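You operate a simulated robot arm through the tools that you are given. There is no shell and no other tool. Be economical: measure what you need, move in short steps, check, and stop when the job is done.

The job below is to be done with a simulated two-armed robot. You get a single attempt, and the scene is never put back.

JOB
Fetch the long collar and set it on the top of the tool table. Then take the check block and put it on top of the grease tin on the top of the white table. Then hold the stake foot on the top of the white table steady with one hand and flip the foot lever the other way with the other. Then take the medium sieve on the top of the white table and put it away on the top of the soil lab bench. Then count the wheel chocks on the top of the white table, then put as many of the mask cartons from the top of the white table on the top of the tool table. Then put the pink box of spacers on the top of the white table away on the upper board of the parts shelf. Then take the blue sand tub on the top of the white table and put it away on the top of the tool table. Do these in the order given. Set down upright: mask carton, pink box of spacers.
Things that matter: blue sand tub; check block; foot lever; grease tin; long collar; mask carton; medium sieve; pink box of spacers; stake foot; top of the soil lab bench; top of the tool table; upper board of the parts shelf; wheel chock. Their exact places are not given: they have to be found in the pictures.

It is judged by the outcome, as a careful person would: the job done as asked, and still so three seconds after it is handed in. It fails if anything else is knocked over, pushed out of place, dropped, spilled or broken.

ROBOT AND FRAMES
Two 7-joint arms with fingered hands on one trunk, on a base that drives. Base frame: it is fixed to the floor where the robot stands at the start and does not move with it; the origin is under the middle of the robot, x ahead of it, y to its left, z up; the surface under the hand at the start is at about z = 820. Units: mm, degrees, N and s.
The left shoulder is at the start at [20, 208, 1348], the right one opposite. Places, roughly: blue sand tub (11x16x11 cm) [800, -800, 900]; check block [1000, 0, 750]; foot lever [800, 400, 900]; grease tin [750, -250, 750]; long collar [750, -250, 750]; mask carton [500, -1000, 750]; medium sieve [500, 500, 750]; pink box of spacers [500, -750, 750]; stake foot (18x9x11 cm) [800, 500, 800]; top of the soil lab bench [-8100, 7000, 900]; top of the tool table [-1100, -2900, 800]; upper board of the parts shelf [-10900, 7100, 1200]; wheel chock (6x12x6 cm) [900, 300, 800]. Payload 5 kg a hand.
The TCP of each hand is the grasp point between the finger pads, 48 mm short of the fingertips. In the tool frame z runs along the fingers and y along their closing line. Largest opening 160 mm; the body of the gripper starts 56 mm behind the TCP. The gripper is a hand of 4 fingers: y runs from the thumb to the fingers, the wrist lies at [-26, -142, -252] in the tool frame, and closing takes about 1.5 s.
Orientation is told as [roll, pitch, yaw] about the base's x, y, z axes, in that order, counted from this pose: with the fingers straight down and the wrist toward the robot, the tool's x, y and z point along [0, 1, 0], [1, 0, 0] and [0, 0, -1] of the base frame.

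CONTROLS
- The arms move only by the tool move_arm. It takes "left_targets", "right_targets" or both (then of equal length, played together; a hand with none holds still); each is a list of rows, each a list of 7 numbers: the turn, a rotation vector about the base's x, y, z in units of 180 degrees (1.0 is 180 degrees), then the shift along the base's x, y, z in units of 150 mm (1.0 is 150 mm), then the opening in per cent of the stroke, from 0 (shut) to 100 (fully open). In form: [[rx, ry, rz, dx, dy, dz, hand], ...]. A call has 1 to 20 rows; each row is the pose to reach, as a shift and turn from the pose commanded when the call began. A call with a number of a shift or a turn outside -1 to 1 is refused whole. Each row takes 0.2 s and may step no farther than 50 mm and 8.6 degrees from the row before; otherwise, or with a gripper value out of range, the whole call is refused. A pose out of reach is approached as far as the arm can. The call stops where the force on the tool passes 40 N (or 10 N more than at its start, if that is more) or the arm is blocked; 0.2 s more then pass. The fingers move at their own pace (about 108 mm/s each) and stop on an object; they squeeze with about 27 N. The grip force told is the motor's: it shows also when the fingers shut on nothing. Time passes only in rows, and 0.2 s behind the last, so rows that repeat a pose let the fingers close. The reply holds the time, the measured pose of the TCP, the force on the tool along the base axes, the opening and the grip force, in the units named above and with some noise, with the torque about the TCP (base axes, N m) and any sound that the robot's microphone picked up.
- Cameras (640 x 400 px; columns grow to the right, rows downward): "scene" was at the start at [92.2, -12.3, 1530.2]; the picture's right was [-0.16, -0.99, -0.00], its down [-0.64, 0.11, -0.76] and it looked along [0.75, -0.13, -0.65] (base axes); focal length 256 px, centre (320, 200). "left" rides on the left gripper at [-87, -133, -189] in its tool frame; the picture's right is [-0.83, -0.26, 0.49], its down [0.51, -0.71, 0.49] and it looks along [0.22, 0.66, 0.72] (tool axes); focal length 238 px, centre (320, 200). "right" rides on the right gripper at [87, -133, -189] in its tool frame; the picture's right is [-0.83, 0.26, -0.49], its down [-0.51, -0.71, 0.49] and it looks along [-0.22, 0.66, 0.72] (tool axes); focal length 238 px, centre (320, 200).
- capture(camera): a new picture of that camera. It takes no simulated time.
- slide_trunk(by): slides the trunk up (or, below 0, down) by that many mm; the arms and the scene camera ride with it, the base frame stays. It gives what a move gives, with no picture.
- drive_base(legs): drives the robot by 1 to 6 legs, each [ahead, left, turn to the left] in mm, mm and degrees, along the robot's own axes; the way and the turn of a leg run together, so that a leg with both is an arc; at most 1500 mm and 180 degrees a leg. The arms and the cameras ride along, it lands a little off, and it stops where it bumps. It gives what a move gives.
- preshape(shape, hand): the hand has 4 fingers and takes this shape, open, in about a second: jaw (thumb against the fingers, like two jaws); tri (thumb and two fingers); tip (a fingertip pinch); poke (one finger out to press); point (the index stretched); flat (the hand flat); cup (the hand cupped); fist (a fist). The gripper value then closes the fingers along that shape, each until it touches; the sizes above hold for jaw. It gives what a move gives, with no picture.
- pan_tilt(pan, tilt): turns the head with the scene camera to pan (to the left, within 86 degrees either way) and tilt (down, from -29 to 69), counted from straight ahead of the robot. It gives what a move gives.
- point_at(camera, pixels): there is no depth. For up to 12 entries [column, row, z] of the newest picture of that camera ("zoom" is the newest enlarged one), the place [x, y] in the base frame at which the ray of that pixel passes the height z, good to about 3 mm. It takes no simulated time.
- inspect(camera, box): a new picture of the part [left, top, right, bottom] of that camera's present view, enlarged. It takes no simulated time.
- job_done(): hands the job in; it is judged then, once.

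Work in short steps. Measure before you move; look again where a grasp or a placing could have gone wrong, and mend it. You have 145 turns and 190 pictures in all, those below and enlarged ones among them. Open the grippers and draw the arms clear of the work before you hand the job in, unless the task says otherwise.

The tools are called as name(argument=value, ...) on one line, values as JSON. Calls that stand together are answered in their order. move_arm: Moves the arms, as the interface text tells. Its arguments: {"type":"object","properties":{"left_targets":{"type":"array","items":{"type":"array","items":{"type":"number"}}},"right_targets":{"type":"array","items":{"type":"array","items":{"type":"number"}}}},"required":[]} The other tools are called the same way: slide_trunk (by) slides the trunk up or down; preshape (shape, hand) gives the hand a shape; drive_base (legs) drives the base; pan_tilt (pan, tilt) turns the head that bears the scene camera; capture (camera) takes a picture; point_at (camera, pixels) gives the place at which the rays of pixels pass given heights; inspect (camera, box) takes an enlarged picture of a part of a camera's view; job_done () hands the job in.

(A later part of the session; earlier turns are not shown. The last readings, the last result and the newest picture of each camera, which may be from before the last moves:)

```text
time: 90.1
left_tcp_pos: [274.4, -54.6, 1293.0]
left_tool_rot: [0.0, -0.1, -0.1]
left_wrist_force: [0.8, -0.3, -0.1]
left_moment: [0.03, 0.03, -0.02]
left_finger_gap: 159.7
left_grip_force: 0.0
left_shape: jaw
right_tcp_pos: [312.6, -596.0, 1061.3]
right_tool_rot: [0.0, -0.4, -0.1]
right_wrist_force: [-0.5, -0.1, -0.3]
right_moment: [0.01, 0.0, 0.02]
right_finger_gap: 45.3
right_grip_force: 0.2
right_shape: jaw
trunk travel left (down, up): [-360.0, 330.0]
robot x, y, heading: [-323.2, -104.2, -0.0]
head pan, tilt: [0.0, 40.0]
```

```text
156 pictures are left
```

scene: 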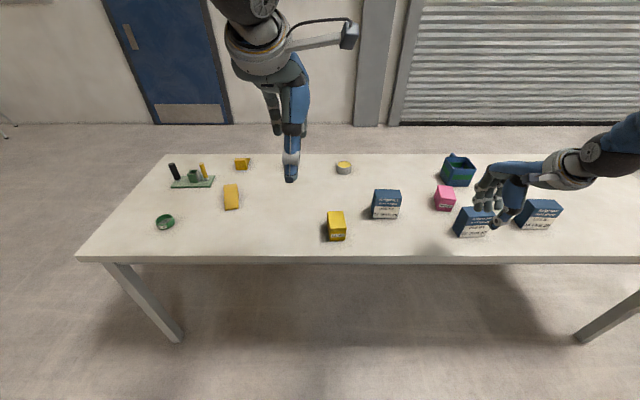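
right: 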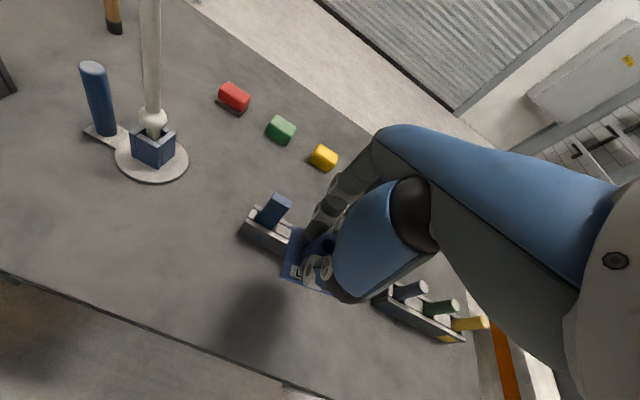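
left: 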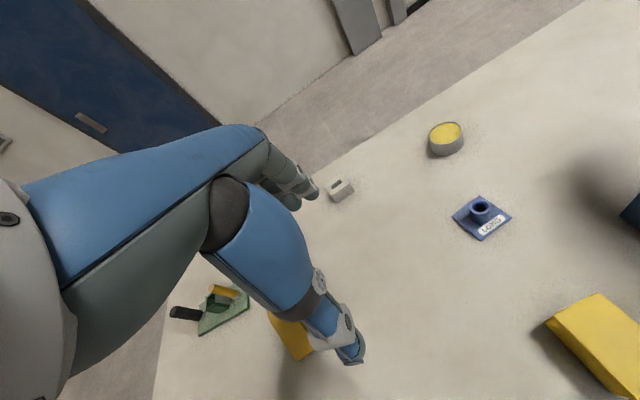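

The block is hidden behind the left hand. I'll drive in to x≈50, then reach the left hand out and down while raising the right.

drive_base(legs=[[373, 0, 0]])

move_arm(left_targets=[[0, 0, 0, 0.25, 0.15, -0.1, 100], [0, 0, 0, 0.5, 0.3, -0.2, 100], [0, 0, 0, 0.7, 0.45, -0.35, 100], [0, 0, 0, 0.9, 0.6, -0.5, 100], [0, 0, 0, 1, 0.65, -0.75, 100], [0, 0, 0, 1, 0.65, -1, 100]], right_targets=[[0, 0, 0, 0, 0, 0.2, 50], [0, 0, 0, 0, 0, 0.4, 60], [0, 0, 0, 0, 0, 0.6, 70], [0, 0, 0, 0, 0, 0.8, 80], [0, 0, 0, 0, 0, 1, 90], [0, 0, 0, 0, 0, 1, 100]])

capture(camera="left")

capture(camera="scene")

```text
time: 92.5
left_tcp_pos: [643.6, -61.1, 1292.8]
left_tool_rot: [0.0, 0.2, -0.6]
left_wrist_force: [1.0, -0.6, -0.4]
left_moment: [0.0, 0.04, -0.03]
left_finger_gap: 159.9
left_grip_force: 0.1
left_shape: jaw
right_tcp_pos: [678.8, -604.1, 1060.9]
right_tool_rot: [-0.1, -0.4, -0.6]
right_wrist_force: [0.8, -0.1, -0.6]
right_moment: [0.01, 0.06, 0.01]
right_finger_gap: 45.2
right_grip_force: 0.0
right_shape: jaw
trunk travel left (down, up): [-360.0, 330.0]
robot x, y, heading: [43.8, -108.8, -0.4]
head pan, tilt: [0.0, 40.0]
```

```text
time: 93.8
left_tcp_pos: [795.5, 34.0, 1139.8]
left_tool_rot: [0.0, 0.0, -0.5]
left_wrist_force: [2.6, -0.2, 1.4]
left_moment: [0.03, 0.18, -0.03]
left_finger_gap: 159.5
left_grip_force: 0.0
left_shape: jaw
right_tcp_pos: [678.3, -603.7, 1209.6]
right_tool_rot: [0.1, -0.3, -0.5]
right_wrist_force: [0.2, 0.4, -0.8]
right_moment: [0.04, 0.1, 0.0]
right_finger_gap: 159.4
right_grip_force: 0.0
right_shape: jaw
trunk travel left (down, up): [-360.0, 330.0]
robot x, y, heading: [47.2, -112.2, -0.7]
head pan, tilt: [0.0, 40.0]
```

```text
155 pictures are left
```

left: 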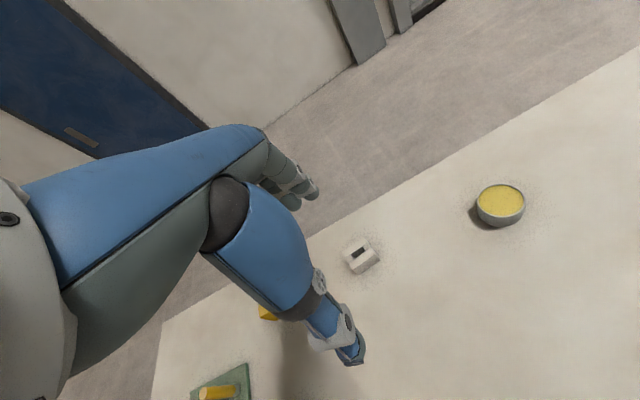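

```text
154 pictures are left
```

scene: 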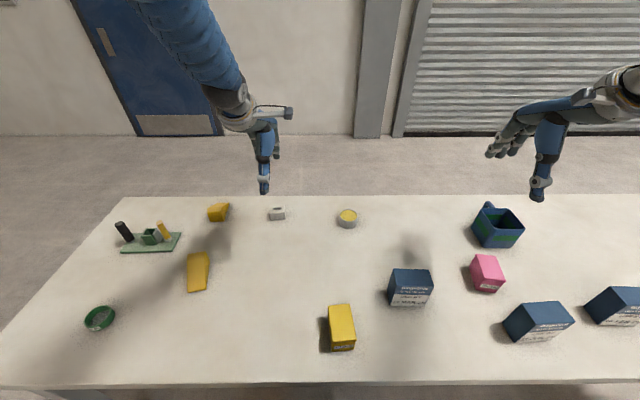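

The check block shows at (360,257) in the left view and the tin at (500,205). I'll zoom in and measure both.

point_at(camera="left", pixels=[[362, 268, 820], [362, 250, 850], [362, 250, 860], [501, 196, 860], [501, 215, 820]])

point_at(camera="scene", pixels=[[278, 218, 820], [277, 210, 850], [277, 210, 860], [347, 214, 860], [347, 226, 820]])

inspect(camera="left", box=[330, 220, 410, 290])

inspect(camera="scene", box=[250, 190, 370, 240])

```text
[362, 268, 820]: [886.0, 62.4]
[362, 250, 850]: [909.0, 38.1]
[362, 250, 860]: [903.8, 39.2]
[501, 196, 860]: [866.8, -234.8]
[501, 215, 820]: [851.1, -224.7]
```

```text
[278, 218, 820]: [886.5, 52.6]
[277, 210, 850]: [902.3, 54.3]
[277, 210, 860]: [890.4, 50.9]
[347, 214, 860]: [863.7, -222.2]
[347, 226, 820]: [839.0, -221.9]
```

```text
5.71 times, centred on (370, 255) of left
```

zoom: 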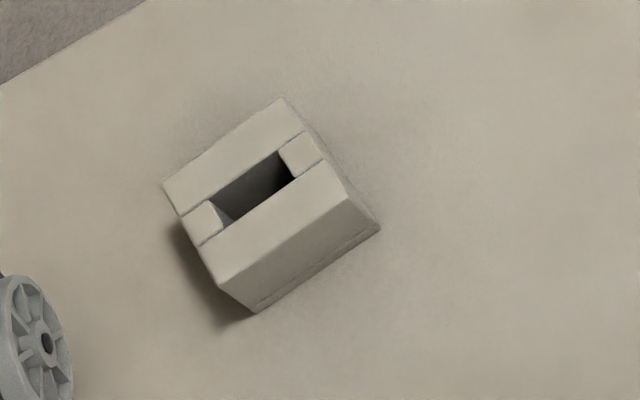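

```text
5.33 times, centred on (310, 215) of scene
```

zoom: 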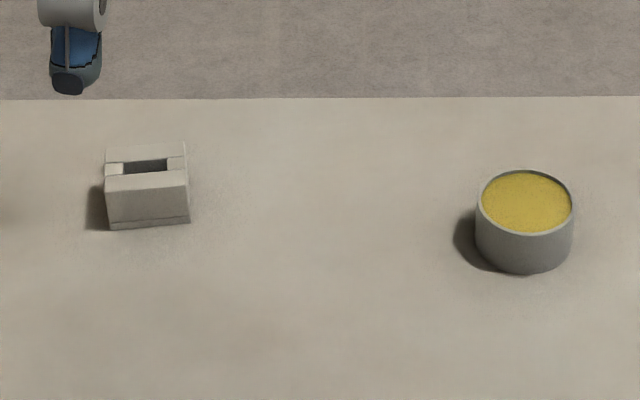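

I'll get the block's top corners and the tin's rim, for centre, orientation and heights.

point_at(camera="left", pixels=[[342.9, 252, 860], [363.5, 237.1, 860], [374.4, 254.5, 860], [352.1, 269.5, 860], [359, 274.5, 820], [380.5, 260.5, 820], [478, 200, 860], [525, 192, 860]])

point_at(camera="zoom", pixels=[[106, 190, 860], [188, 187, 860], [106, 146, 860], [184, 144, 860], [110, 228, 820], [189, 221, 820], [478, 205, 860], [573, 200, 860], [525, 170, 860], [525, 237, 860], [525, 272, 820]])

```text
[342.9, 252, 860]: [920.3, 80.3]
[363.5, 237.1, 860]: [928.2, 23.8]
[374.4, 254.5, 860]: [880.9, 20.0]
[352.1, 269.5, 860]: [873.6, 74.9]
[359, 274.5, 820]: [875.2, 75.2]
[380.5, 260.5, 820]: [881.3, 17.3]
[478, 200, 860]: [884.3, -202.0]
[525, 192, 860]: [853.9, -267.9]
```

```text
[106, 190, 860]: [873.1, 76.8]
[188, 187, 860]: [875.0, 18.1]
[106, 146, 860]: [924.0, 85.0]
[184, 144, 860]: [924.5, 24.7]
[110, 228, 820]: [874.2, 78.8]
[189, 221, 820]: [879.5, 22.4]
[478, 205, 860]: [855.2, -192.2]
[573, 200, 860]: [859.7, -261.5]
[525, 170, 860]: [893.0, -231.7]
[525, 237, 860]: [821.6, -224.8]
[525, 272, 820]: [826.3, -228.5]
```

The block is at (900,49), about 50×57×40 mm, yawed about 5°. The tin's centre is (858,-228), top at about 860. I'll lower the trunk 110 and bring the left hand over and down around the block.

slide_trunk(by=-110)

move_arm(left_targets=[[0, 0, 0.014, 0.3, 0.05, 0, 100], [0, 0, 0.028, 0.6, 0.1, 0, 90], [0, 0, 0.028, 0.7, 0.1, -0.2, 80], [0, 0, 0.028, 0.7, 0.1, -0.45, 80], [0, 0, 0.028, 0.7, 0.1, -0.6, 80], [0, 0, 0.028, 0.7, 0.1, -0.6, 80]])

capture(camera="left")

```text
time: 95.3
left_tcp_pos: [795.2, 34.6, 1031.4]
left_tool_rot: [0.0, 0.0, -0.6]
left_wrist_force: [-0.2, -0.3, 0.6]
left_moment: [-0.02, -0.01, -0.05]
left_finger_gap: 159.9
left_grip_force: 0.1
left_shape: jaw
right_tcp_pos: [677.2, -604.0, 1102.1]
right_tool_rot: [0.0, -0.4, -0.7]
right_wrist_force: [0.2, -0.1, 0.0]
right_moment: [0.01, 0.01, 0.01]
right_finger_gap: 159.7
right_grip_force: 0.1
right_shape: jaw
trunk travel left (down, up): [-250.0, 440.0]
robot x, y, heading: [49.3, -111.9, -0.6]
head pan, tilt: [0.0, 40.0]
```

```text
time: 96.7
left_tcp_pos: [899.6, 50.5, 940.6]
left_tool_rot: [0.0, 0.0, 4.5]
left_wrist_force: [0.9, -0.1, 0.3]
left_moment: [-0.02, -0.06, -0.02]
left_finger_gap: 128.3
left_grip_force: 0.0
left_shape: jaw
right_tcp_pos: [675.7, -604.7, 1100.9]
right_tool_rot: [0.0, -0.4, -0.6]
right_wrist_force: [0.0, -0.7, 0.8]
right_moment: [-0.02, -0.02, 0.0]
right_finger_gap: 159.5
right_grip_force: 0.1
right_shape: jaw
trunk travel left (down, up): [-250.0, 440.0]
robot x, y, heading: [48.6, -109.3, -0.9]
head pan, tilt: [0.0, 40.0]
```

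```text
151 pictures are left
```

left: 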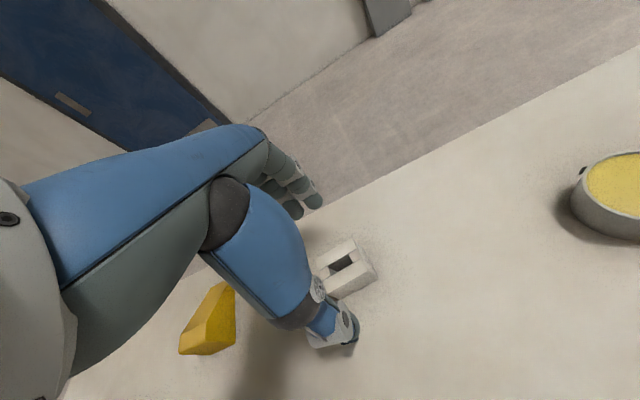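

The block lies between the finger tips. I'll go down 62 mm and close.

move_arm(left_targets=[[0, 0, 0, 0, 0, -0.2, 80], [0, 0, 0, 0, 0, -0.41, 80], [0, 0, 0, 0, 0, -0.41, 30], [0, 0, 0, 0, 0, -0.41, 0], [0, 0, 0, 0, 0, -0.41, 0], [0, 0, 0, 0, 0, -0.41, 0], [0, 0, 0, 0, 0, -0.41, 0], [0, 0, 0, 0, 0, -0.41, 0]])

slide_trunk(by=70)

capture(camera="scene")

capture(camera="left")

```text
time: 98.5
left_tcp_pos: [900.9, 51.0, 878.6]
left_tool_rot: [0.0, 0.1, 4.5]
left_wrist_force: [-0.3, -0.9, -0.1]
left_moment: [-0.02, 0.02, 0.03]
left_finger_gap: 45.2
left_grip_force: 27.0
left_shape: jaw
right_tcp_pos: [676.9, -603.8, 1100.9]
right_tool_rot: [0.0, -0.4, -0.6]
right_wrist_force: [0.5, -0.7, 0.2]
right_moment: [0.0, -0.01, 0.03]
right_finger_gap: 159.5
right_grip_force: 0.0
right_shape: jaw
trunk travel left (down, up): [-250.0, 440.0]
robot x, y, heading: [48.1, -111.1, -0.2]
head pan, tilt: [0.0, 40.0]
```

```text
time: 99.5
left_tcp_pos: [900.5, 48.9, 946.7]
left_tool_rot: [0.1, 0.3, 4.6]
left_wrist_force: [0.1, 0.6, -3.0]
left_moment: [0.01, -0.03, -0.01]
left_finger_gap: 45.0
left_grip_force: 27.5
left_shape: jaw
right_tcp_pos: [677.3, -604.4, 1170.1]
right_tool_rot: [0.0, -0.2, -0.5]
right_wrist_force: [0.2, -0.8, -0.3]
right_moment: [0.06, 0.04, 0.02]
right_finger_gap: 159.6
right_grip_force: 0.0
right_shape: jaw
trunk travel left (down, up): [-320.0, 370.0]
robot x, y, heading: [46.4, -114.4, -0.5]
head pan, tilt: [0.0, 40.0]
```

```text
150 pictures are left
```

scene: 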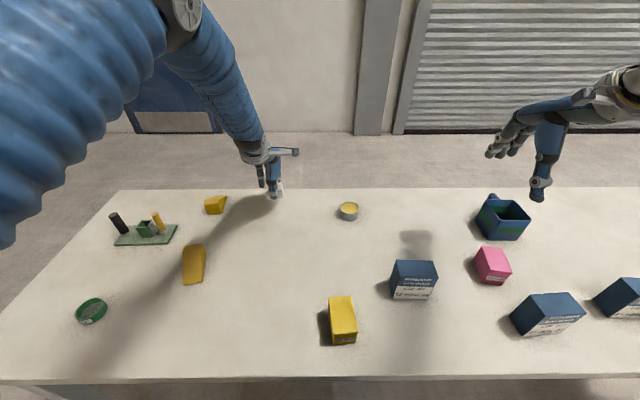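

```text
149 pictures are left
```

left: 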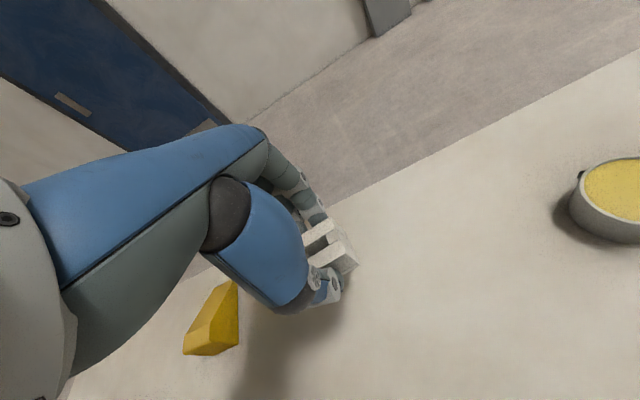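

Gripped at 45 mm. I'll drive 277 mm right so the block is above the tin, and measure again there.

drive_base(legs=[[-40, -277, 0]])

capture(camera="left")

inspect(camera="scene", box=[220, 170, 320, 240])

```text
time: 101.5
left_tcp_pos: [857.1, -224.9, 949.0]
left_tool_rot: [0.0, 0.1, 4.6]
left_wrist_force: [0.2, 0.4, -2.2]
left_moment: [0.06, -0.01, 0.0]
left_finger_gap: 45.2
left_grip_force: 26.2
left_shape: jaw
right_tcp_pos: [635.8, -879.7, 1170.7]
right_tool_rot: [0.1, -0.4, -0.3]
right_wrist_force: [-0.5, -1.5, -0.3]
right_moment: [0.08, -0.03, 0.03]
right_finger_gap: 159.6
right_grip_force: 0.1
right_shape: jaw
trunk travel left (down, up): [-320.0, 370.0]
robot x, y, heading: [4.1, -386.8, -0.2]
head pan, tilt: [0.0, 40.0]
```

```text
148 pictures are left
```

left: 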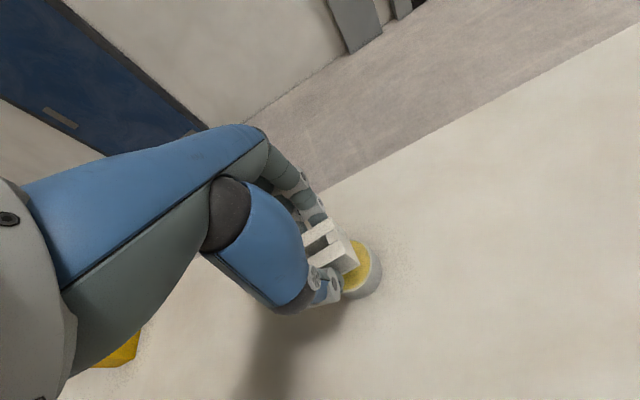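

```text
5.71 times, centred on (270, 205) of scene
```

zoom: 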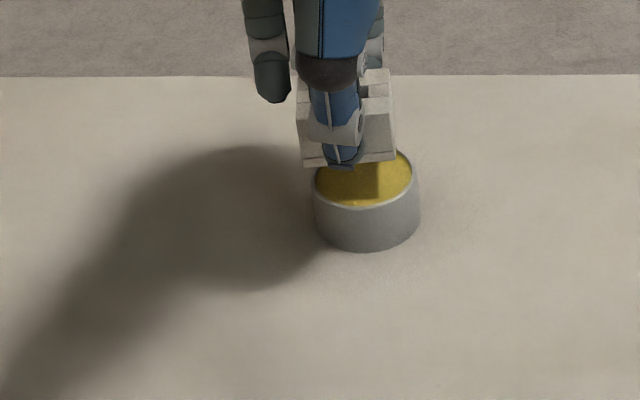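

I'll check the tin's centre from this close view.

point_at(camera="zoom", pixels=[[314, 185, 860], [413, 180, 860], [365, 209, 860], [367, 250, 820]])

point_at(camera="left", pixels=[[381, 272, 860], [372, 249, 860], [352, 300, 820], [381, 282, 830]])

```text
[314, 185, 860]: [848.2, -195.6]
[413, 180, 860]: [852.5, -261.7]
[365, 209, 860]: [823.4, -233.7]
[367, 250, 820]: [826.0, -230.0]
```

```text
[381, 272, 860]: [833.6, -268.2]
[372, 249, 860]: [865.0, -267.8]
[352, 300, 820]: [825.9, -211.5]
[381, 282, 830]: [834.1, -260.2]
```

Tin centre (857,-230). I'll shift 5 mm and lower in small rows until contact, expected at TCP z≈918.

move_arm(left_targets=[[0, 0, 0, 0, -0.033, -0.08, 0], [0, 0, 0, 0, -0.033, -0.15, 0], [0, 0, 0, 0, -0.033, -0.17, 0], [0, 0, 0, 0, -0.033, -0.19, 0], [0, 0, 0, 0, -0.033, -0.2, 0]])

inspect(camera="scene", box=[220, 170, 320, 240])

```text
time: 102.7
left_tcp_pos: [857.4, -229.3, 919.7]
left_tool_rot: [0.0, 0.1, 4.6]
left_wrist_force: [0.3, 0.1, -2.7]
left_moment: [-0.02, 0.01, -0.01]
left_finger_gap: 45.2
left_grip_force: 26.9
left_shape: jaw
right_tcp_pos: [636.9, -880.5, 1170.6]
right_tool_rot: [-0.1, -0.5, -0.4]
right_wrist_force: [0.4, -0.7, -0.5]
right_moment: [0.02, 0.0, 0.02]
right_finger_gap: 159.7
right_grip_force: 0.0
right_shape: jaw
trunk travel left (down, up): [-320.0, 370.0]
robot x, y, heading: [5.4, -392.0, -0.2]
head pan, tilt: [0.0, 40.0]
```

```text
5.71 times, centred on (270, 205) of scene
```

zoom: 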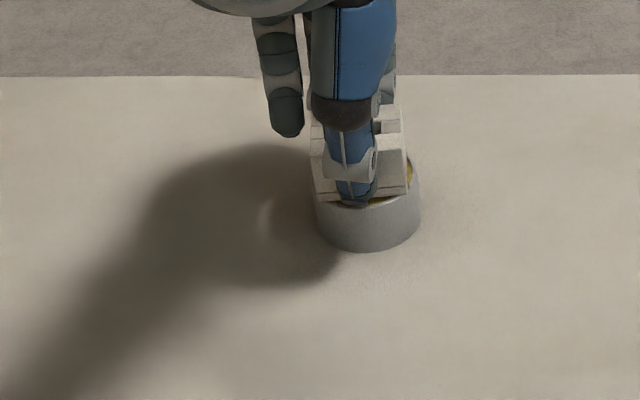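

Still 2.7 N of hanging weight and no contact yet. I'll go down in 1.2 mm rows.

move_arm(left_targets=[[0, 0, 0, 0, 0, -0.008, 0], [0, 0, 0, 0, 0, -0.016, 0], [0, 0, 0, 0, 0, -0.024, 0], [0, 0, 0, 0, 0, -0.03, 0]])

```text
time: 103.7
left_tcp_pos: [857.3, -230.3, 917.4]
left_tool_rot: [0.1, -0.3, 4.6]
left_wrist_force: [0.5, -0.6, 18.5]
left_moment: [0.01, -0.08, 0.01]
left_finger_gap: 45.8
left_grip_force: 26.8
left_shape: jaw
right_tcp_pos: [634.7, -879.6, 1171.9]
right_tool_rot: [0.0, -0.5, -0.4]
right_wrist_force: [-0.4, 0.5, 0.4]
right_moment: [0.01, -0.02, 0.02]
right_finger_gap: 159.3
right_grip_force: 0.1
right_shape: jaw
trunk travel left (down, up): [-320.0, 370.0]
robot x, y, heading: [6.2, -389.3, -0.6]
head pan, tilt: [0.0, 40.0]
```

Contact at z=917.4 with 18.5 N up. I'll open gently to 60% and rise.

move_arm(left_targets=[[0, 0, 0, 0, 0, 0.01, 10], [0, 0, 0, 0, 0, 0.01, 40], [0, 0, 0, 0, 0, 0.01, 60], [0, 0, 0, 0, 0, 0.01, 60], [0, 0, 0, 0, 0, 0.01, 60], [0, 0, 0, 0, 0, 0.2, 60], [0, 0, 0, 0, 0, 0.5, 60], [0, 0, 0, 0, 0, 0.75, 60], [0, 0, 0, 0, 0, 1, 60]])

inspect(camera="scene", box=[220, 170, 320, 240])

capture(camera="left")

```text
time: 105.7
left_tcp_pos: [856.9, -228.3, 1063.7]
left_tool_rot: [0.0, 0.1, 4.7]
left_wrist_force: [-1.7, -0.3, -0.9]
left_moment: [0.02, -0.19, 0.02]
left_finger_gap: 95.4
left_grip_force: 0.1
left_shape: jaw
right_tcp_pos: [634.8, -878.8, 1171.4]
right_tool_rot: [-0.1, -0.5, -0.3]
right_wrist_force: [-0.9, 0.1, 0.6]
right_moment: [-0.04, -0.07, 0.02]
right_finger_gap: 159.6
right_grip_force: 0.1
right_shape: jaw
trunk travel left (down, up): [-320.0, 370.0]
robot x, y, heading: [5.6, -388.8, -0.2]
head pan, tilt: [0.0, 40.0]
```

```text
5.71 times, centred on (270, 205) of scene
```

zoom: 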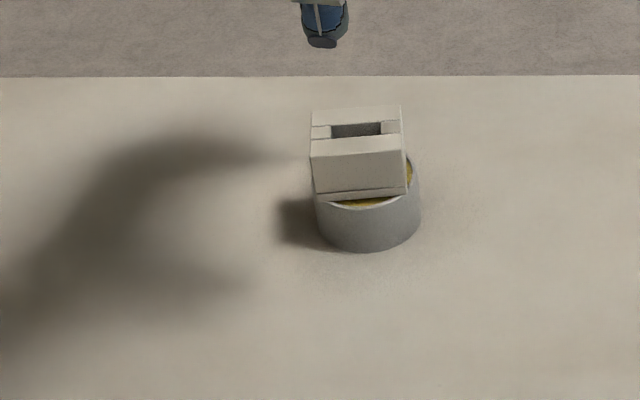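

```text
144 pictures are left
```

left: 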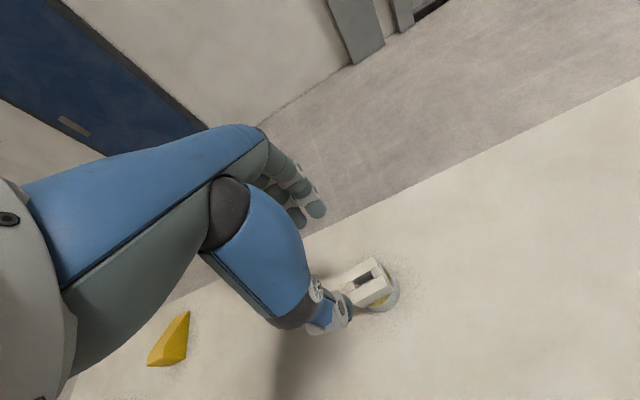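

The check block sits on the tin. Next is the stake foot: I'll drive left to face it, raise the view and take close pictures.

drive_base(legs=[[0, 800, 0.3]])

pan_tilt(pan=5, tilt=45)

capture(camera="scene")

capture(camera="left")

```text
time: 110.0
left_tcp_pos: [861.6, 571.6, 1064.1]
left_tool_rot: [0.0, 0.2, 4.8]
left_wrist_force: [0.8, 1.3, 0.4]
left_moment: [-0.02, -0.02, -0.02]
left_finger_gap: 95.6
left_grip_force: 0.2
left_shape: jaw
right_tcp_pos: [641.3, -80.5, 1169.9]
right_tool_rot: [-0.1, -0.3, -0.2]
right_wrist_force: [-0.5, -0.1, 1.2]
right_moment: [-0.05, -0.01, -0.03]
right_finger_gap: 159.8
right_grip_force: 0.0
right_shape: jaw
trunk travel left (down, up): [-320.0, 370.0]
robot x, y, heading: [8.8, 410.3, -0.0]
head pan, tilt: [0.0, 40.0]
```

```text
time: 110.7
left_tcp_pos: [862.4, 571.1, 1063.5]
left_tool_rot: [0.0, 0.1, 4.9]
left_wrist_force: [0.1, -0.5, -0.7]
left_moment: [-0.01, 0.0, -0.01]
left_finger_gap: 95.6
left_grip_force: 0.1
left_shape: jaw
right_tcp_pos: [642.0, -80.6, 1171.3]
right_tool_rot: [-0.1, -0.4, -0.2]
right_wrist_force: [0.1, 0.7, 0.7]
right_moment: [-0.01, -0.01, -0.05]
right_finger_gap: 159.7
right_grip_force: 0.1
right_shape: jaw
trunk travel left (down, up): [-320.0, 370.0]
robot x, y, heading: [9.4, 411.4, 0.1]
head pan, tilt: [5.0, 45.0]
```

```text
143 pictures are left
```

scene: 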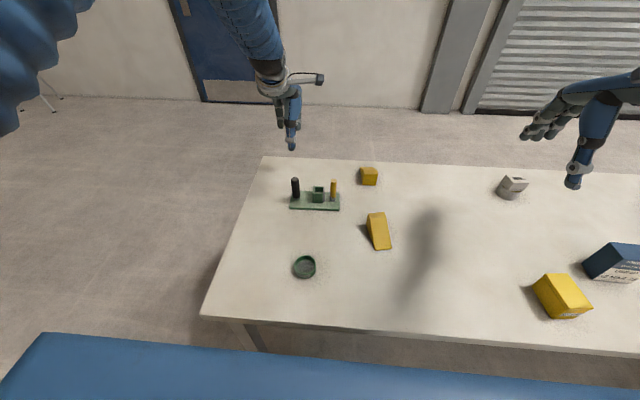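

```text
142 pictures are left
```

left: 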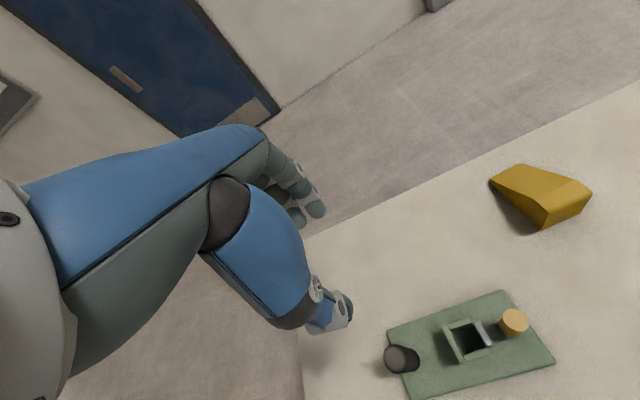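

inspect(camera="scene", box=[270, 160, 360, 225])

inspect(camera="left", box=[370, 280, 570, 400])

```text
6.15 times, centred on (315, 192) of scene
```

zoom: 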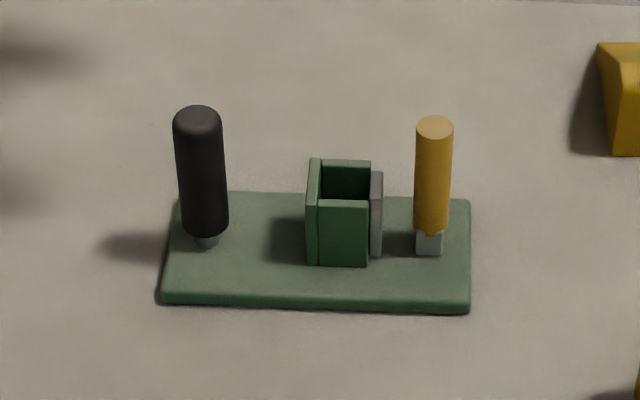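

```text
3.20 times, centred on (470, 340) of left
```

zoom: 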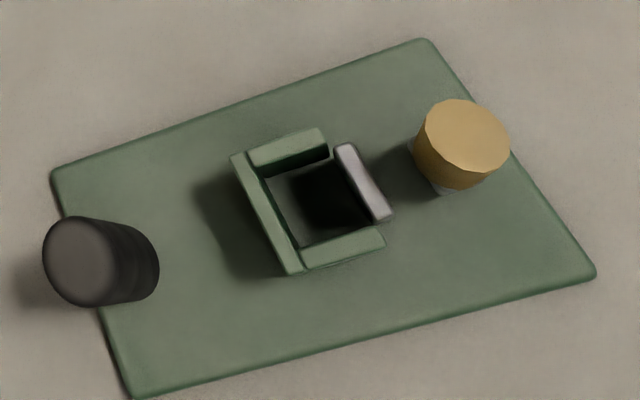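

The foot is a green plate with a socket, a black grip post on the left and a yellow lever on the right. I'll triangulate the post tops and bases to learn which way the lever leans.

point_at(camera="scene", pixels=[[333.5, 180, 880], [333.5, 180, 900], [333.5, 180, 920], [333, 201, 832], [295, 178.7, 880], [295, 178.7, 900], [295, 178.7, 920], [296.5, 199.5, 832], [289.5, 209, 830], [339.5, 210, 830], [339, 192, 830], [293, 191, 830]])

point_at(camera="left", pixels=[[516.3, 319.7, 880], [516.3, 319.7, 900], [516.3, 319.7, 920], [509, 337, 835], [394.4, 359.4, 880], [394.4, 359.4, 900], [394.4, 359.4, 920], [413, 366, 835], [410.5, 401, 828], [556, 363, 828], [503.5, 291, 828], [386, 333, 828]])

```text
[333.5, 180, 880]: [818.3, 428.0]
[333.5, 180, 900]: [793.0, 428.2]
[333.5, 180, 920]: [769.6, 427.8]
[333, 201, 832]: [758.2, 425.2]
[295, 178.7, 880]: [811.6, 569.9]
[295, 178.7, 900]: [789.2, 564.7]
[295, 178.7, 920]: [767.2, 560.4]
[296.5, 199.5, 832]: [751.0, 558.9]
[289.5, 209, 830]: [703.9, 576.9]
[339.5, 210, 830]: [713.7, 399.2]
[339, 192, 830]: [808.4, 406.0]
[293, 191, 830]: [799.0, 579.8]
```

```text
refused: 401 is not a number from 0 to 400
```

point_at(camera="left", pixels=[[516.3, 319.7, 880], [516.3, 319.7, 900], [516.3, 319.7, 920], [509, 337, 835], [394.4, 359.4, 880], [394.4, 359.4, 900], [394.4, 359.4, 920], [413, 366, 835], [556, 363, 828], [503.5, 291, 828], [386, 333, 828]])

```text
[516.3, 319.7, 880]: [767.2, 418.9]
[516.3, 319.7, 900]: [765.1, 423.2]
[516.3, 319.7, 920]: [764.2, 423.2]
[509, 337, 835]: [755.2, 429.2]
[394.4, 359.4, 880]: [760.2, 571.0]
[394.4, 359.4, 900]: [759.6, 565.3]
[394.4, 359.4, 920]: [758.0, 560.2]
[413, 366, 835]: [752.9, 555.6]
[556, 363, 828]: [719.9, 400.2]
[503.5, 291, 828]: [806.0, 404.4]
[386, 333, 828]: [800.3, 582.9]
```

Both the lever and the black post look nearly vertical, so the lever's hinge isn't clear yet. I'll look closer for it.

inspect(camera="scene", box=[310, 172, 346, 214])

inspect(camera="left", box=[490, 290, 550, 350])

```text
9.52 times, centred on (328, 193) of scene
```

zoom: 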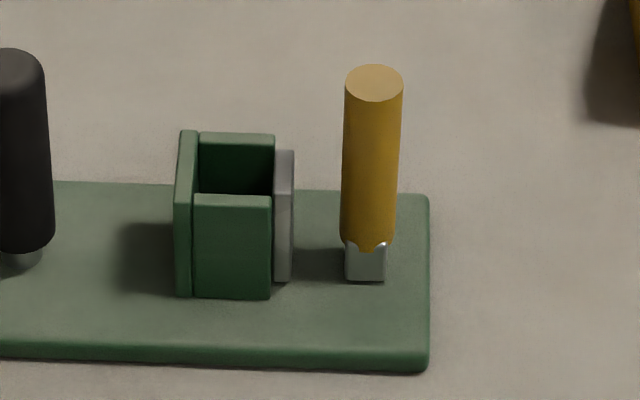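

```text
6.67 times, centred on (520, 320) of left
```

zoom: 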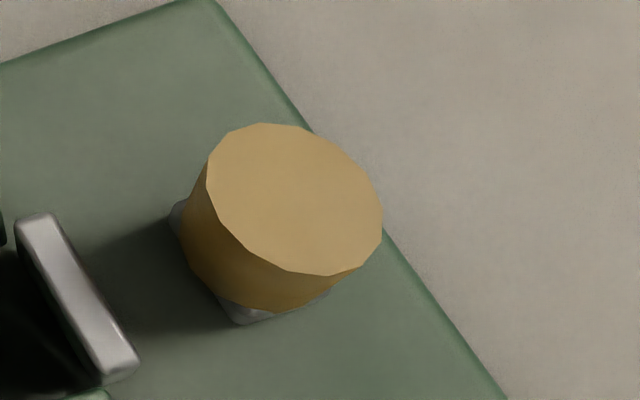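

Both posts are vertical to within measurement. The plan is for the left hand to grip the black post and steady the foot, while the right hand takes the yellow lever top and tests gently which way it moves. I'll splay the wrists (left yaw -45°, right +45°) to keep the hands apart.

drive_base(legs=[[0, 130, 0]])

move_arm(left_targets=[[0, 0, -0.04, -0.12, -0.15, 0, 100], [0, 0, -0.08, -0.24, -0.3, 0, 100], [0, 0, -0.12, -0.36, -0.45, 0, 100], [0, 0, -0.16, -0.48, -0.6, 0, 100], [0, 0, -0.2, -0.6, -0.75, 0, 100], [0, 0, -0.24, -0.71, -0.9, 0, 100], [0, 0, -0.27, -0.71, -0.95, 0, 100]], right_targets=[[0, 0, 0.04, 0.1, 0.15, 0, 100], [0, 0, 0.08, 0.2, 0.3, 0, 100], [0, 0, 0.12, 0.3, 0.45, 0, 100], [0, 0, 0.16, 0.4, 0.6, 0, 100], [0, 0, 0.2, 0.5, 0.75, 0, 100], [0, 0, 0.24, 0.6, 0.9, 0, 100], [0, 0, 0.25, 0.7, 1, 0, 100]])

move_arm(right_targets=[[0, 0, 0, 0, 0.2, 0, 80], [0, 0, 0, 0, 0.4, 0, 60], [0, 0, 0, 0, 0.6, -0.2, 60], [0, 0, 0, 0, 0.8, -0.4, 60], [0, 0, 0, 0, 1, -0.6, 60]])

capture(camera="scene")

capture(camera="left")

capture(camera="right")

```text
time: 111.9
left_tcp_pos: [862.9, 696.7, 1063.4]
left_tool_rot: [0.1, 0.2, 4.8]
left_wrist_force: [0.2, 1.0, -0.4]
left_moment: [-0.05, 0.02, -0.02]
left_finger_gap: 95.6
left_grip_force: 0.0
left_shape: jaw
right_tcp_pos: [641.0, 46.7, 1170.5]
right_tool_rot: [0.1, -0.3, -0.4]
right_wrist_force: [0.6, 1.4, 0.7]
right_moment: [-0.06, -0.02, -0.01]
right_finger_gap: 159.5
right_grip_force: 0.0
right_shape: jaw
trunk travel left (down, up): [-320.0, 370.0]
robot x, y, heading: [10.9, 537.3, -0.4]
head pan, tilt: [5.0, 45.0]
```

```text
time: 113.5
left_tcp_pos: [757.2, 555.9, 1061.9]
left_tool_rot: [-0.1, 0.2, -44.0]
left_wrist_force: [0.5, 0.8, -0.7]
left_moment: [-0.13, 0.05, 0.01]
left_finger_gap: 159.7
left_grip_force: 0.1
left_shape: jaw
right_tcp_pos: [747.3, 197.8, 1170.0]
right_tool_rot: [0.0, -0.4, 44.7]
right_wrist_force: [0.4, 0.8, -0.6]
right_moment: [-0.12, 0.05, 0.04]
right_finger_gap: 159.9
right_grip_force: 0.0
right_shape: jaw
trunk travel left (down, up): [-320.0, 370.0]
robot x, y, heading: [8.1, 531.6, -0.3]
head pan, tilt: [5.0, 45.0]
```

```text
time: 114.7
left_tcp_pos: [757.3, 554.3, 1062.7]
left_tool_rot: [-0.2, 0.0, -44.0]
left_wrist_force: [0.5, 0.5, -0.7]
left_moment: [-0.08, 0.07, -0.03]
left_finger_gap: 159.6
left_grip_force: 0.1
left_shape: jaw
right_tcp_pos: [747.0, 347.2, 1078.0]
right_tool_rot: [0.0, -0.5, 44.6]
right_wrist_force: [1.1, 0.5, 2.0]
right_moment: [-0.04, 0.13, 0.04]
right_finger_gap: 96.3
right_grip_force: 0.0
right_shape: jaw
trunk travel left (down, up): [-320.0, 370.0]
robot x, y, heading: [13.0, 538.5, -0.6]
head pan, tilt: [5.0, 45.0]
```

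```text
137 pictures are left
```

scene: 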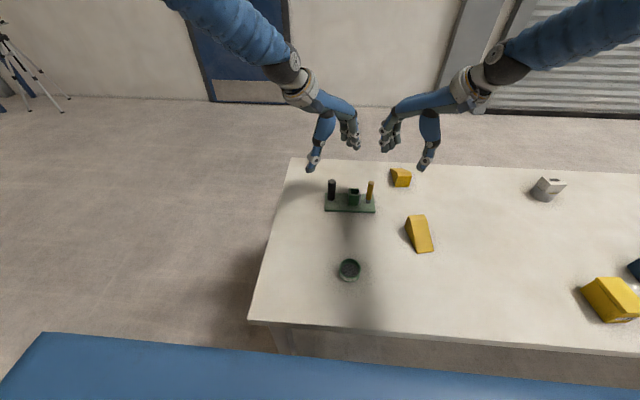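

```text
136 pictures are left
```

left: 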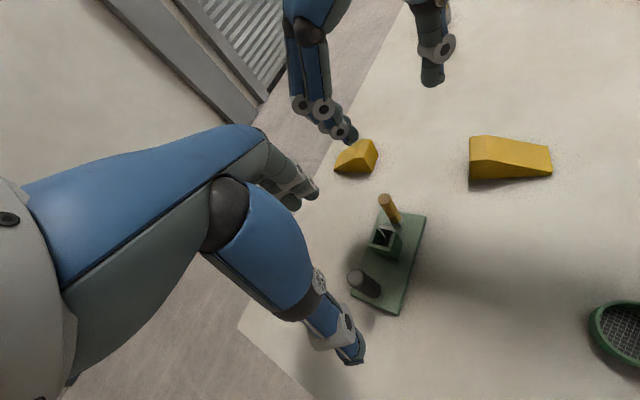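

```text
135 pictures are left
```

right: 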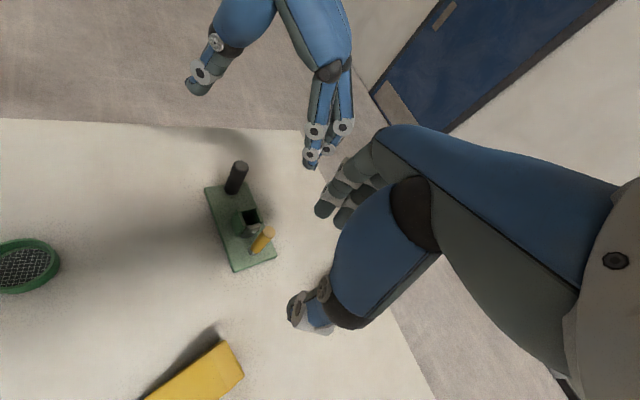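

I'll zoom in on the lever from these three viewpoints to judge its lean.

inspect(camera="left", box=[330, 180, 440, 320])

inspect(camera="right", box=[195, 150, 295, 280])

inspect(camera="scene", box=[310, 165, 390, 220])

```text
2.86 times, centred on (385, 250) of left
```

zoom: 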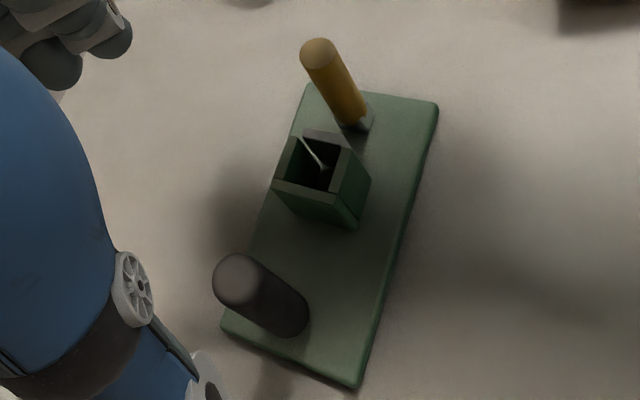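

```text
3.08 times, centred on (245, 215) of right
```

zoom: 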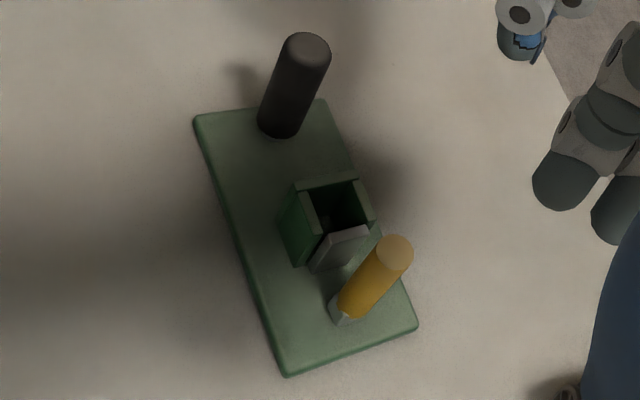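

```text
7.27 times, centred on (350, 192) of scene
```

zoom: 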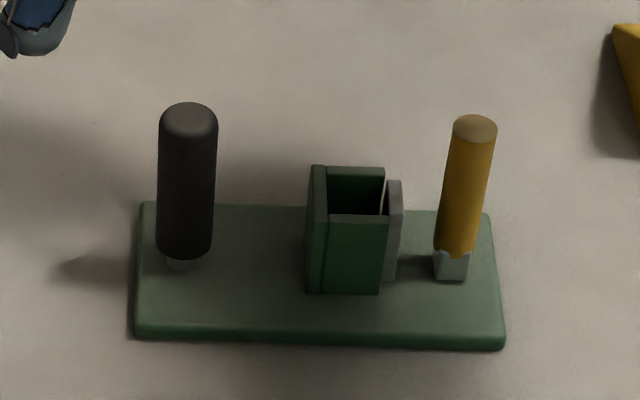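

Triangulating the lever's top and base again from the three views, with the black post as reference.

point_at(camera="left", pixels=[[384.7, 198.3, 910], [384.7, 198.3, 920], [398.3, 222.7, 835], [357, 278, 910], [357, 278, 920], [374.5, 293.7, 835]])

point_at(camera="right", pixels=[[268.4, 232.9, 910], [268.4, 232.9, 920], [253.1, 252.3, 835], [240.8, 166.3, 910], [240.8, 166.3, 920], [232.7, 192.3, 835]])

point_at(camera="scene", pixels=[[371.3, 182.1, 910], [371.3, 182.1, 920], [368.2, 200.9, 835], [332, 181, 910], [332, 181, 920], [331, 200.5, 835]])

```text
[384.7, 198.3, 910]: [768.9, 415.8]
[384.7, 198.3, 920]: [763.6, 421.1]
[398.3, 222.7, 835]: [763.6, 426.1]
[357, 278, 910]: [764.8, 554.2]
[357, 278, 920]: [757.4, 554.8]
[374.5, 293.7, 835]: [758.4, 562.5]
```

```text
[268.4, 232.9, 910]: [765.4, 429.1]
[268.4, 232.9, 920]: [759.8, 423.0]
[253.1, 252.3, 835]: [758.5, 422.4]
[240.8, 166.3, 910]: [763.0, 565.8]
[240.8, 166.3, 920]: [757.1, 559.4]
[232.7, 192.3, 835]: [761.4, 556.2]
```

```text
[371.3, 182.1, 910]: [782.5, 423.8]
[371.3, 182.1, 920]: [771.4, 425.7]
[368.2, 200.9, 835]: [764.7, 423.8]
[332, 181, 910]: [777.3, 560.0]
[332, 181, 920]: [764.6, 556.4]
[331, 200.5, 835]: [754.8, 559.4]
```

Both are vertical, the lever at (762,424) and the black post at (757,558). With splayed wrists the knuckles would meet, so I'll bring both hands back to yaw≈0 (side by side, 134 mm apart) and lower them stepwise.

move_arm(left_targets=[[0, 0, 0.045, 0, 0.01, -0.1, 60], [0, 0, 0.09, 0, 0.02, -0.2, 45], [0, 0, 0.135, 0, 0.03, -0.3, 45], [0, 0, 0.18, 0, 0.03, -0.35, 45], [0, 0, 0.22, 0, 0.03, -0.4, 45], [0, 0, 0.235, 0, 0.03, -0.4, 45]], right_targets=[[0, 0, -0.045, 0.02, -0.03, 0, 45], [0, 0, -0.09, 0.04, -0.06, 0, 45], [0, 0, -0.135, 0.06, -0.1, 0, 45], [0, 0, -0.18, 0.08, -0.1, 0, 45], [0, 0, -0.22, 0.1, -0.1, 0, 45], [0, 0, -0.235, 0.1, -0.1, 0, 45]])

capture(camera="left")

capture(camera="scene")

```text
time: 116.1
left_tcp_pos: [759.4, 557.0, 1008.5]
left_tool_rot: [-0.1, -0.8, -5.6]
left_wrist_force: [-0.5, 0.1, 1.2]
left_moment: [-0.05, 0.0, 0.03]
left_finger_gap: 72.5
left_grip_force: 0.0
left_shape: jaw
left hand out of reach, approached as far as the arm can: row 5, 6
right_tcp_pos: [761.4, 330.9, 1080.5]
right_tool_rot: [0.1, -0.6, 2.2]
right_wrist_force: [-0.2, 1.1, 0.1]
right_moment: [0.01, -0.04, 0.0]
right_finger_gap: 72.6
right_grip_force: 0.1
right_shape: jaw
trunk travel left (down, up): [-320.0, 370.0]
robot x, y, heading: [9.8, 534.9, -0.4]
head pan, tilt: [5.0, 45.0]
```

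```text
131 pictures are left
```

left: 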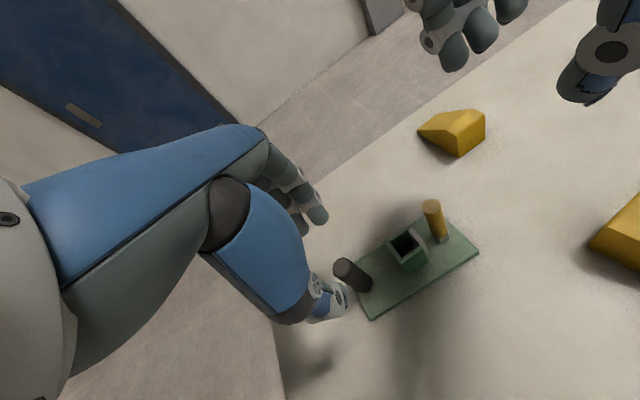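

```text
130 pictures are left
```

scene: 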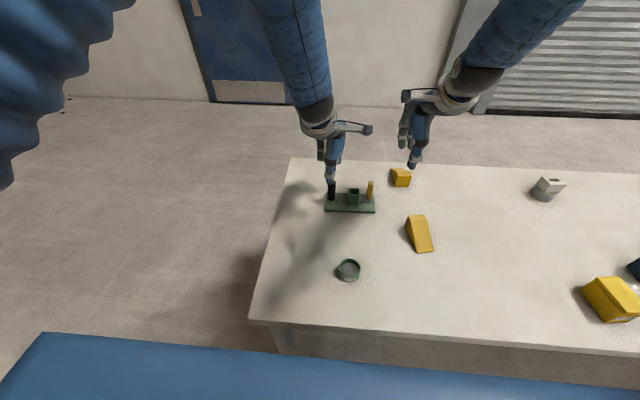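

The left hand is centred over the black post. I'll lower it 112 mm around the post and close.

move_arm(left_targets=[[0, 0, 0, -0.01, 0, -0.2, 45], [0, 0, 0, -0.01, 0, -0.4, 45], [0, 0, 0, -0.01, 0, -0.6, 45], [0, 0, 0, -0.01, 0, -0.75, 45], [0, 0, 0, -0.01, 0, -0.75, 45]])

inspect(camera="scene", box=[300, 130, 440, 230])

capture(camera="left")

```text
time: 117.3
left_tcp_pos: [757.8, 556.4, 894.9]
left_tool_rot: [-0.2, -0.8, -5.4]
left_wrist_force: [-0.6, -0.3, 0.1]
left_moment: [-0.01, -0.03, 0.02]
left_finger_gap: 72.4
left_grip_force: 0.0
left_shape: jaw
right_tcp_pos: [761.9, 331.3, 1080.6]
right_tool_rot: [0.0, -0.4, 2.3]
right_wrist_force: [0.0, 1.8, 0.1]
right_moment: [0.02, -0.01, -0.02]
right_finger_gap: 72.4
right_grip_force: 0.1
right_shape: jaw
trunk travel left (down, up): [-320.0, 370.0]
robot x, y, heading: [8.2, 539.1, -0.6]
head pan, tilt: [5.0, 45.0]
```

```text
4.00 times, centred on (370, 180) of scene
```

zoom: 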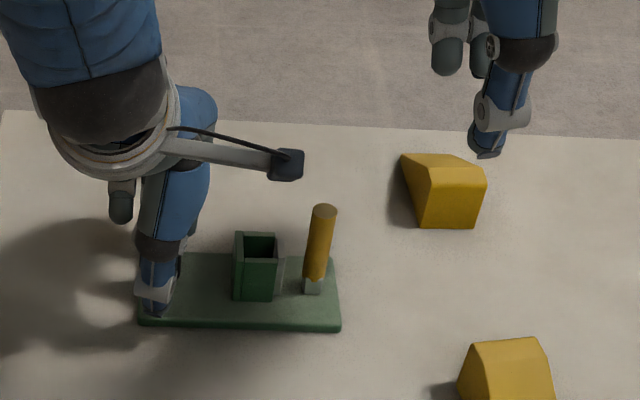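

```text
128 pictures are left
```

left: 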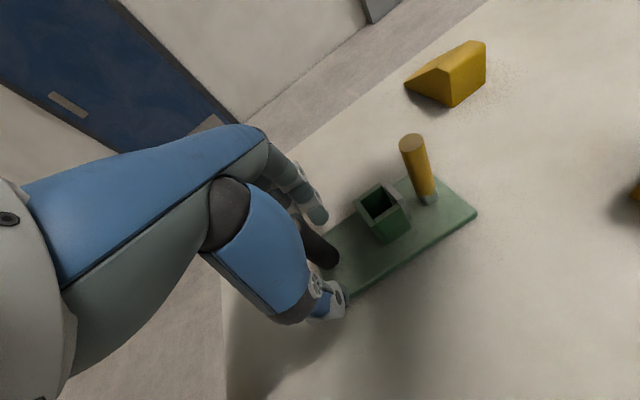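

The left wrist and its camera would get in the right hand's way here. I'll lift the left hand, turn it to yaw about -70° (wrist to the outside), and lower it again.

move_arm(left_targets=[[0, 0, 0, 0, 0, 0.3, 45], [0, 0, 0, 0, 0, 0.6, 40], [0, 0, -0.045, 0, 0.005, 0.63, 35], [0, 0, -0.09, 0, 0.01, 0.63, 35], [0, 0, -0.135, 0, 0.01, 0.63, 35], [0, 0, -0.18, 0, 0.01, 0.63, 35], [0, 0, -0.225, 0, 0.01, 0.63, 35], [0, 0, -0.27, 0, 0.01, 0.63, 35], [0, 0, -0.315, 0, 0.01, 0.63, 35], [0, 0, -0.36, 0, 0.01, 0.63, 35], [0, 0, -0.36, 0, 0.01, 0.63, 35]])

capture(camera="left")

capture(camera="scene")

```text
time: 119.7
left_tcp_pos: [759.1, 558.1, 991.1]
left_tool_rot: [-0.3, -0.7, -70.3]
left_wrist_force: [-0.1, 0.0, 0.0]
left_moment: [0.02, -0.01, 0.02]
left_finger_gap: 56.6
left_grip_force: 0.0
left_shape: jaw
right_tcp_pos: [760.9, 331.4, 1082.2]
right_tool_rot: [-0.1, -0.4, 2.3]
right_wrist_force: [-0.1, 0.1, 0.5]
right_moment: [-0.01, -0.01, 0.01]
right_finger_gap: 72.5
right_grip_force: 0.0
right_shape: jaw
trunk travel left (down, up): [-320.0, 370.0]
robot x, y, heading: [8.5, 537.7, -0.2]
head pan, tilt: [5.0, 45.0]
```

```text
127 pictures are left
```

left: 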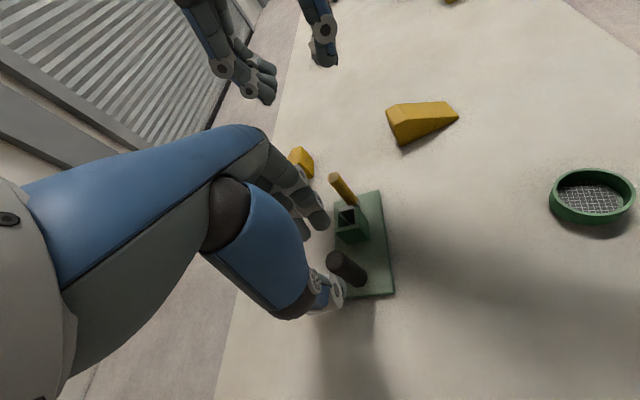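

```text
126 pictures are left
```

scene: 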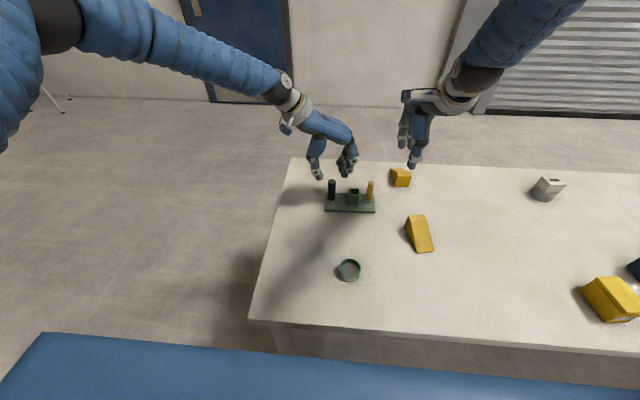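

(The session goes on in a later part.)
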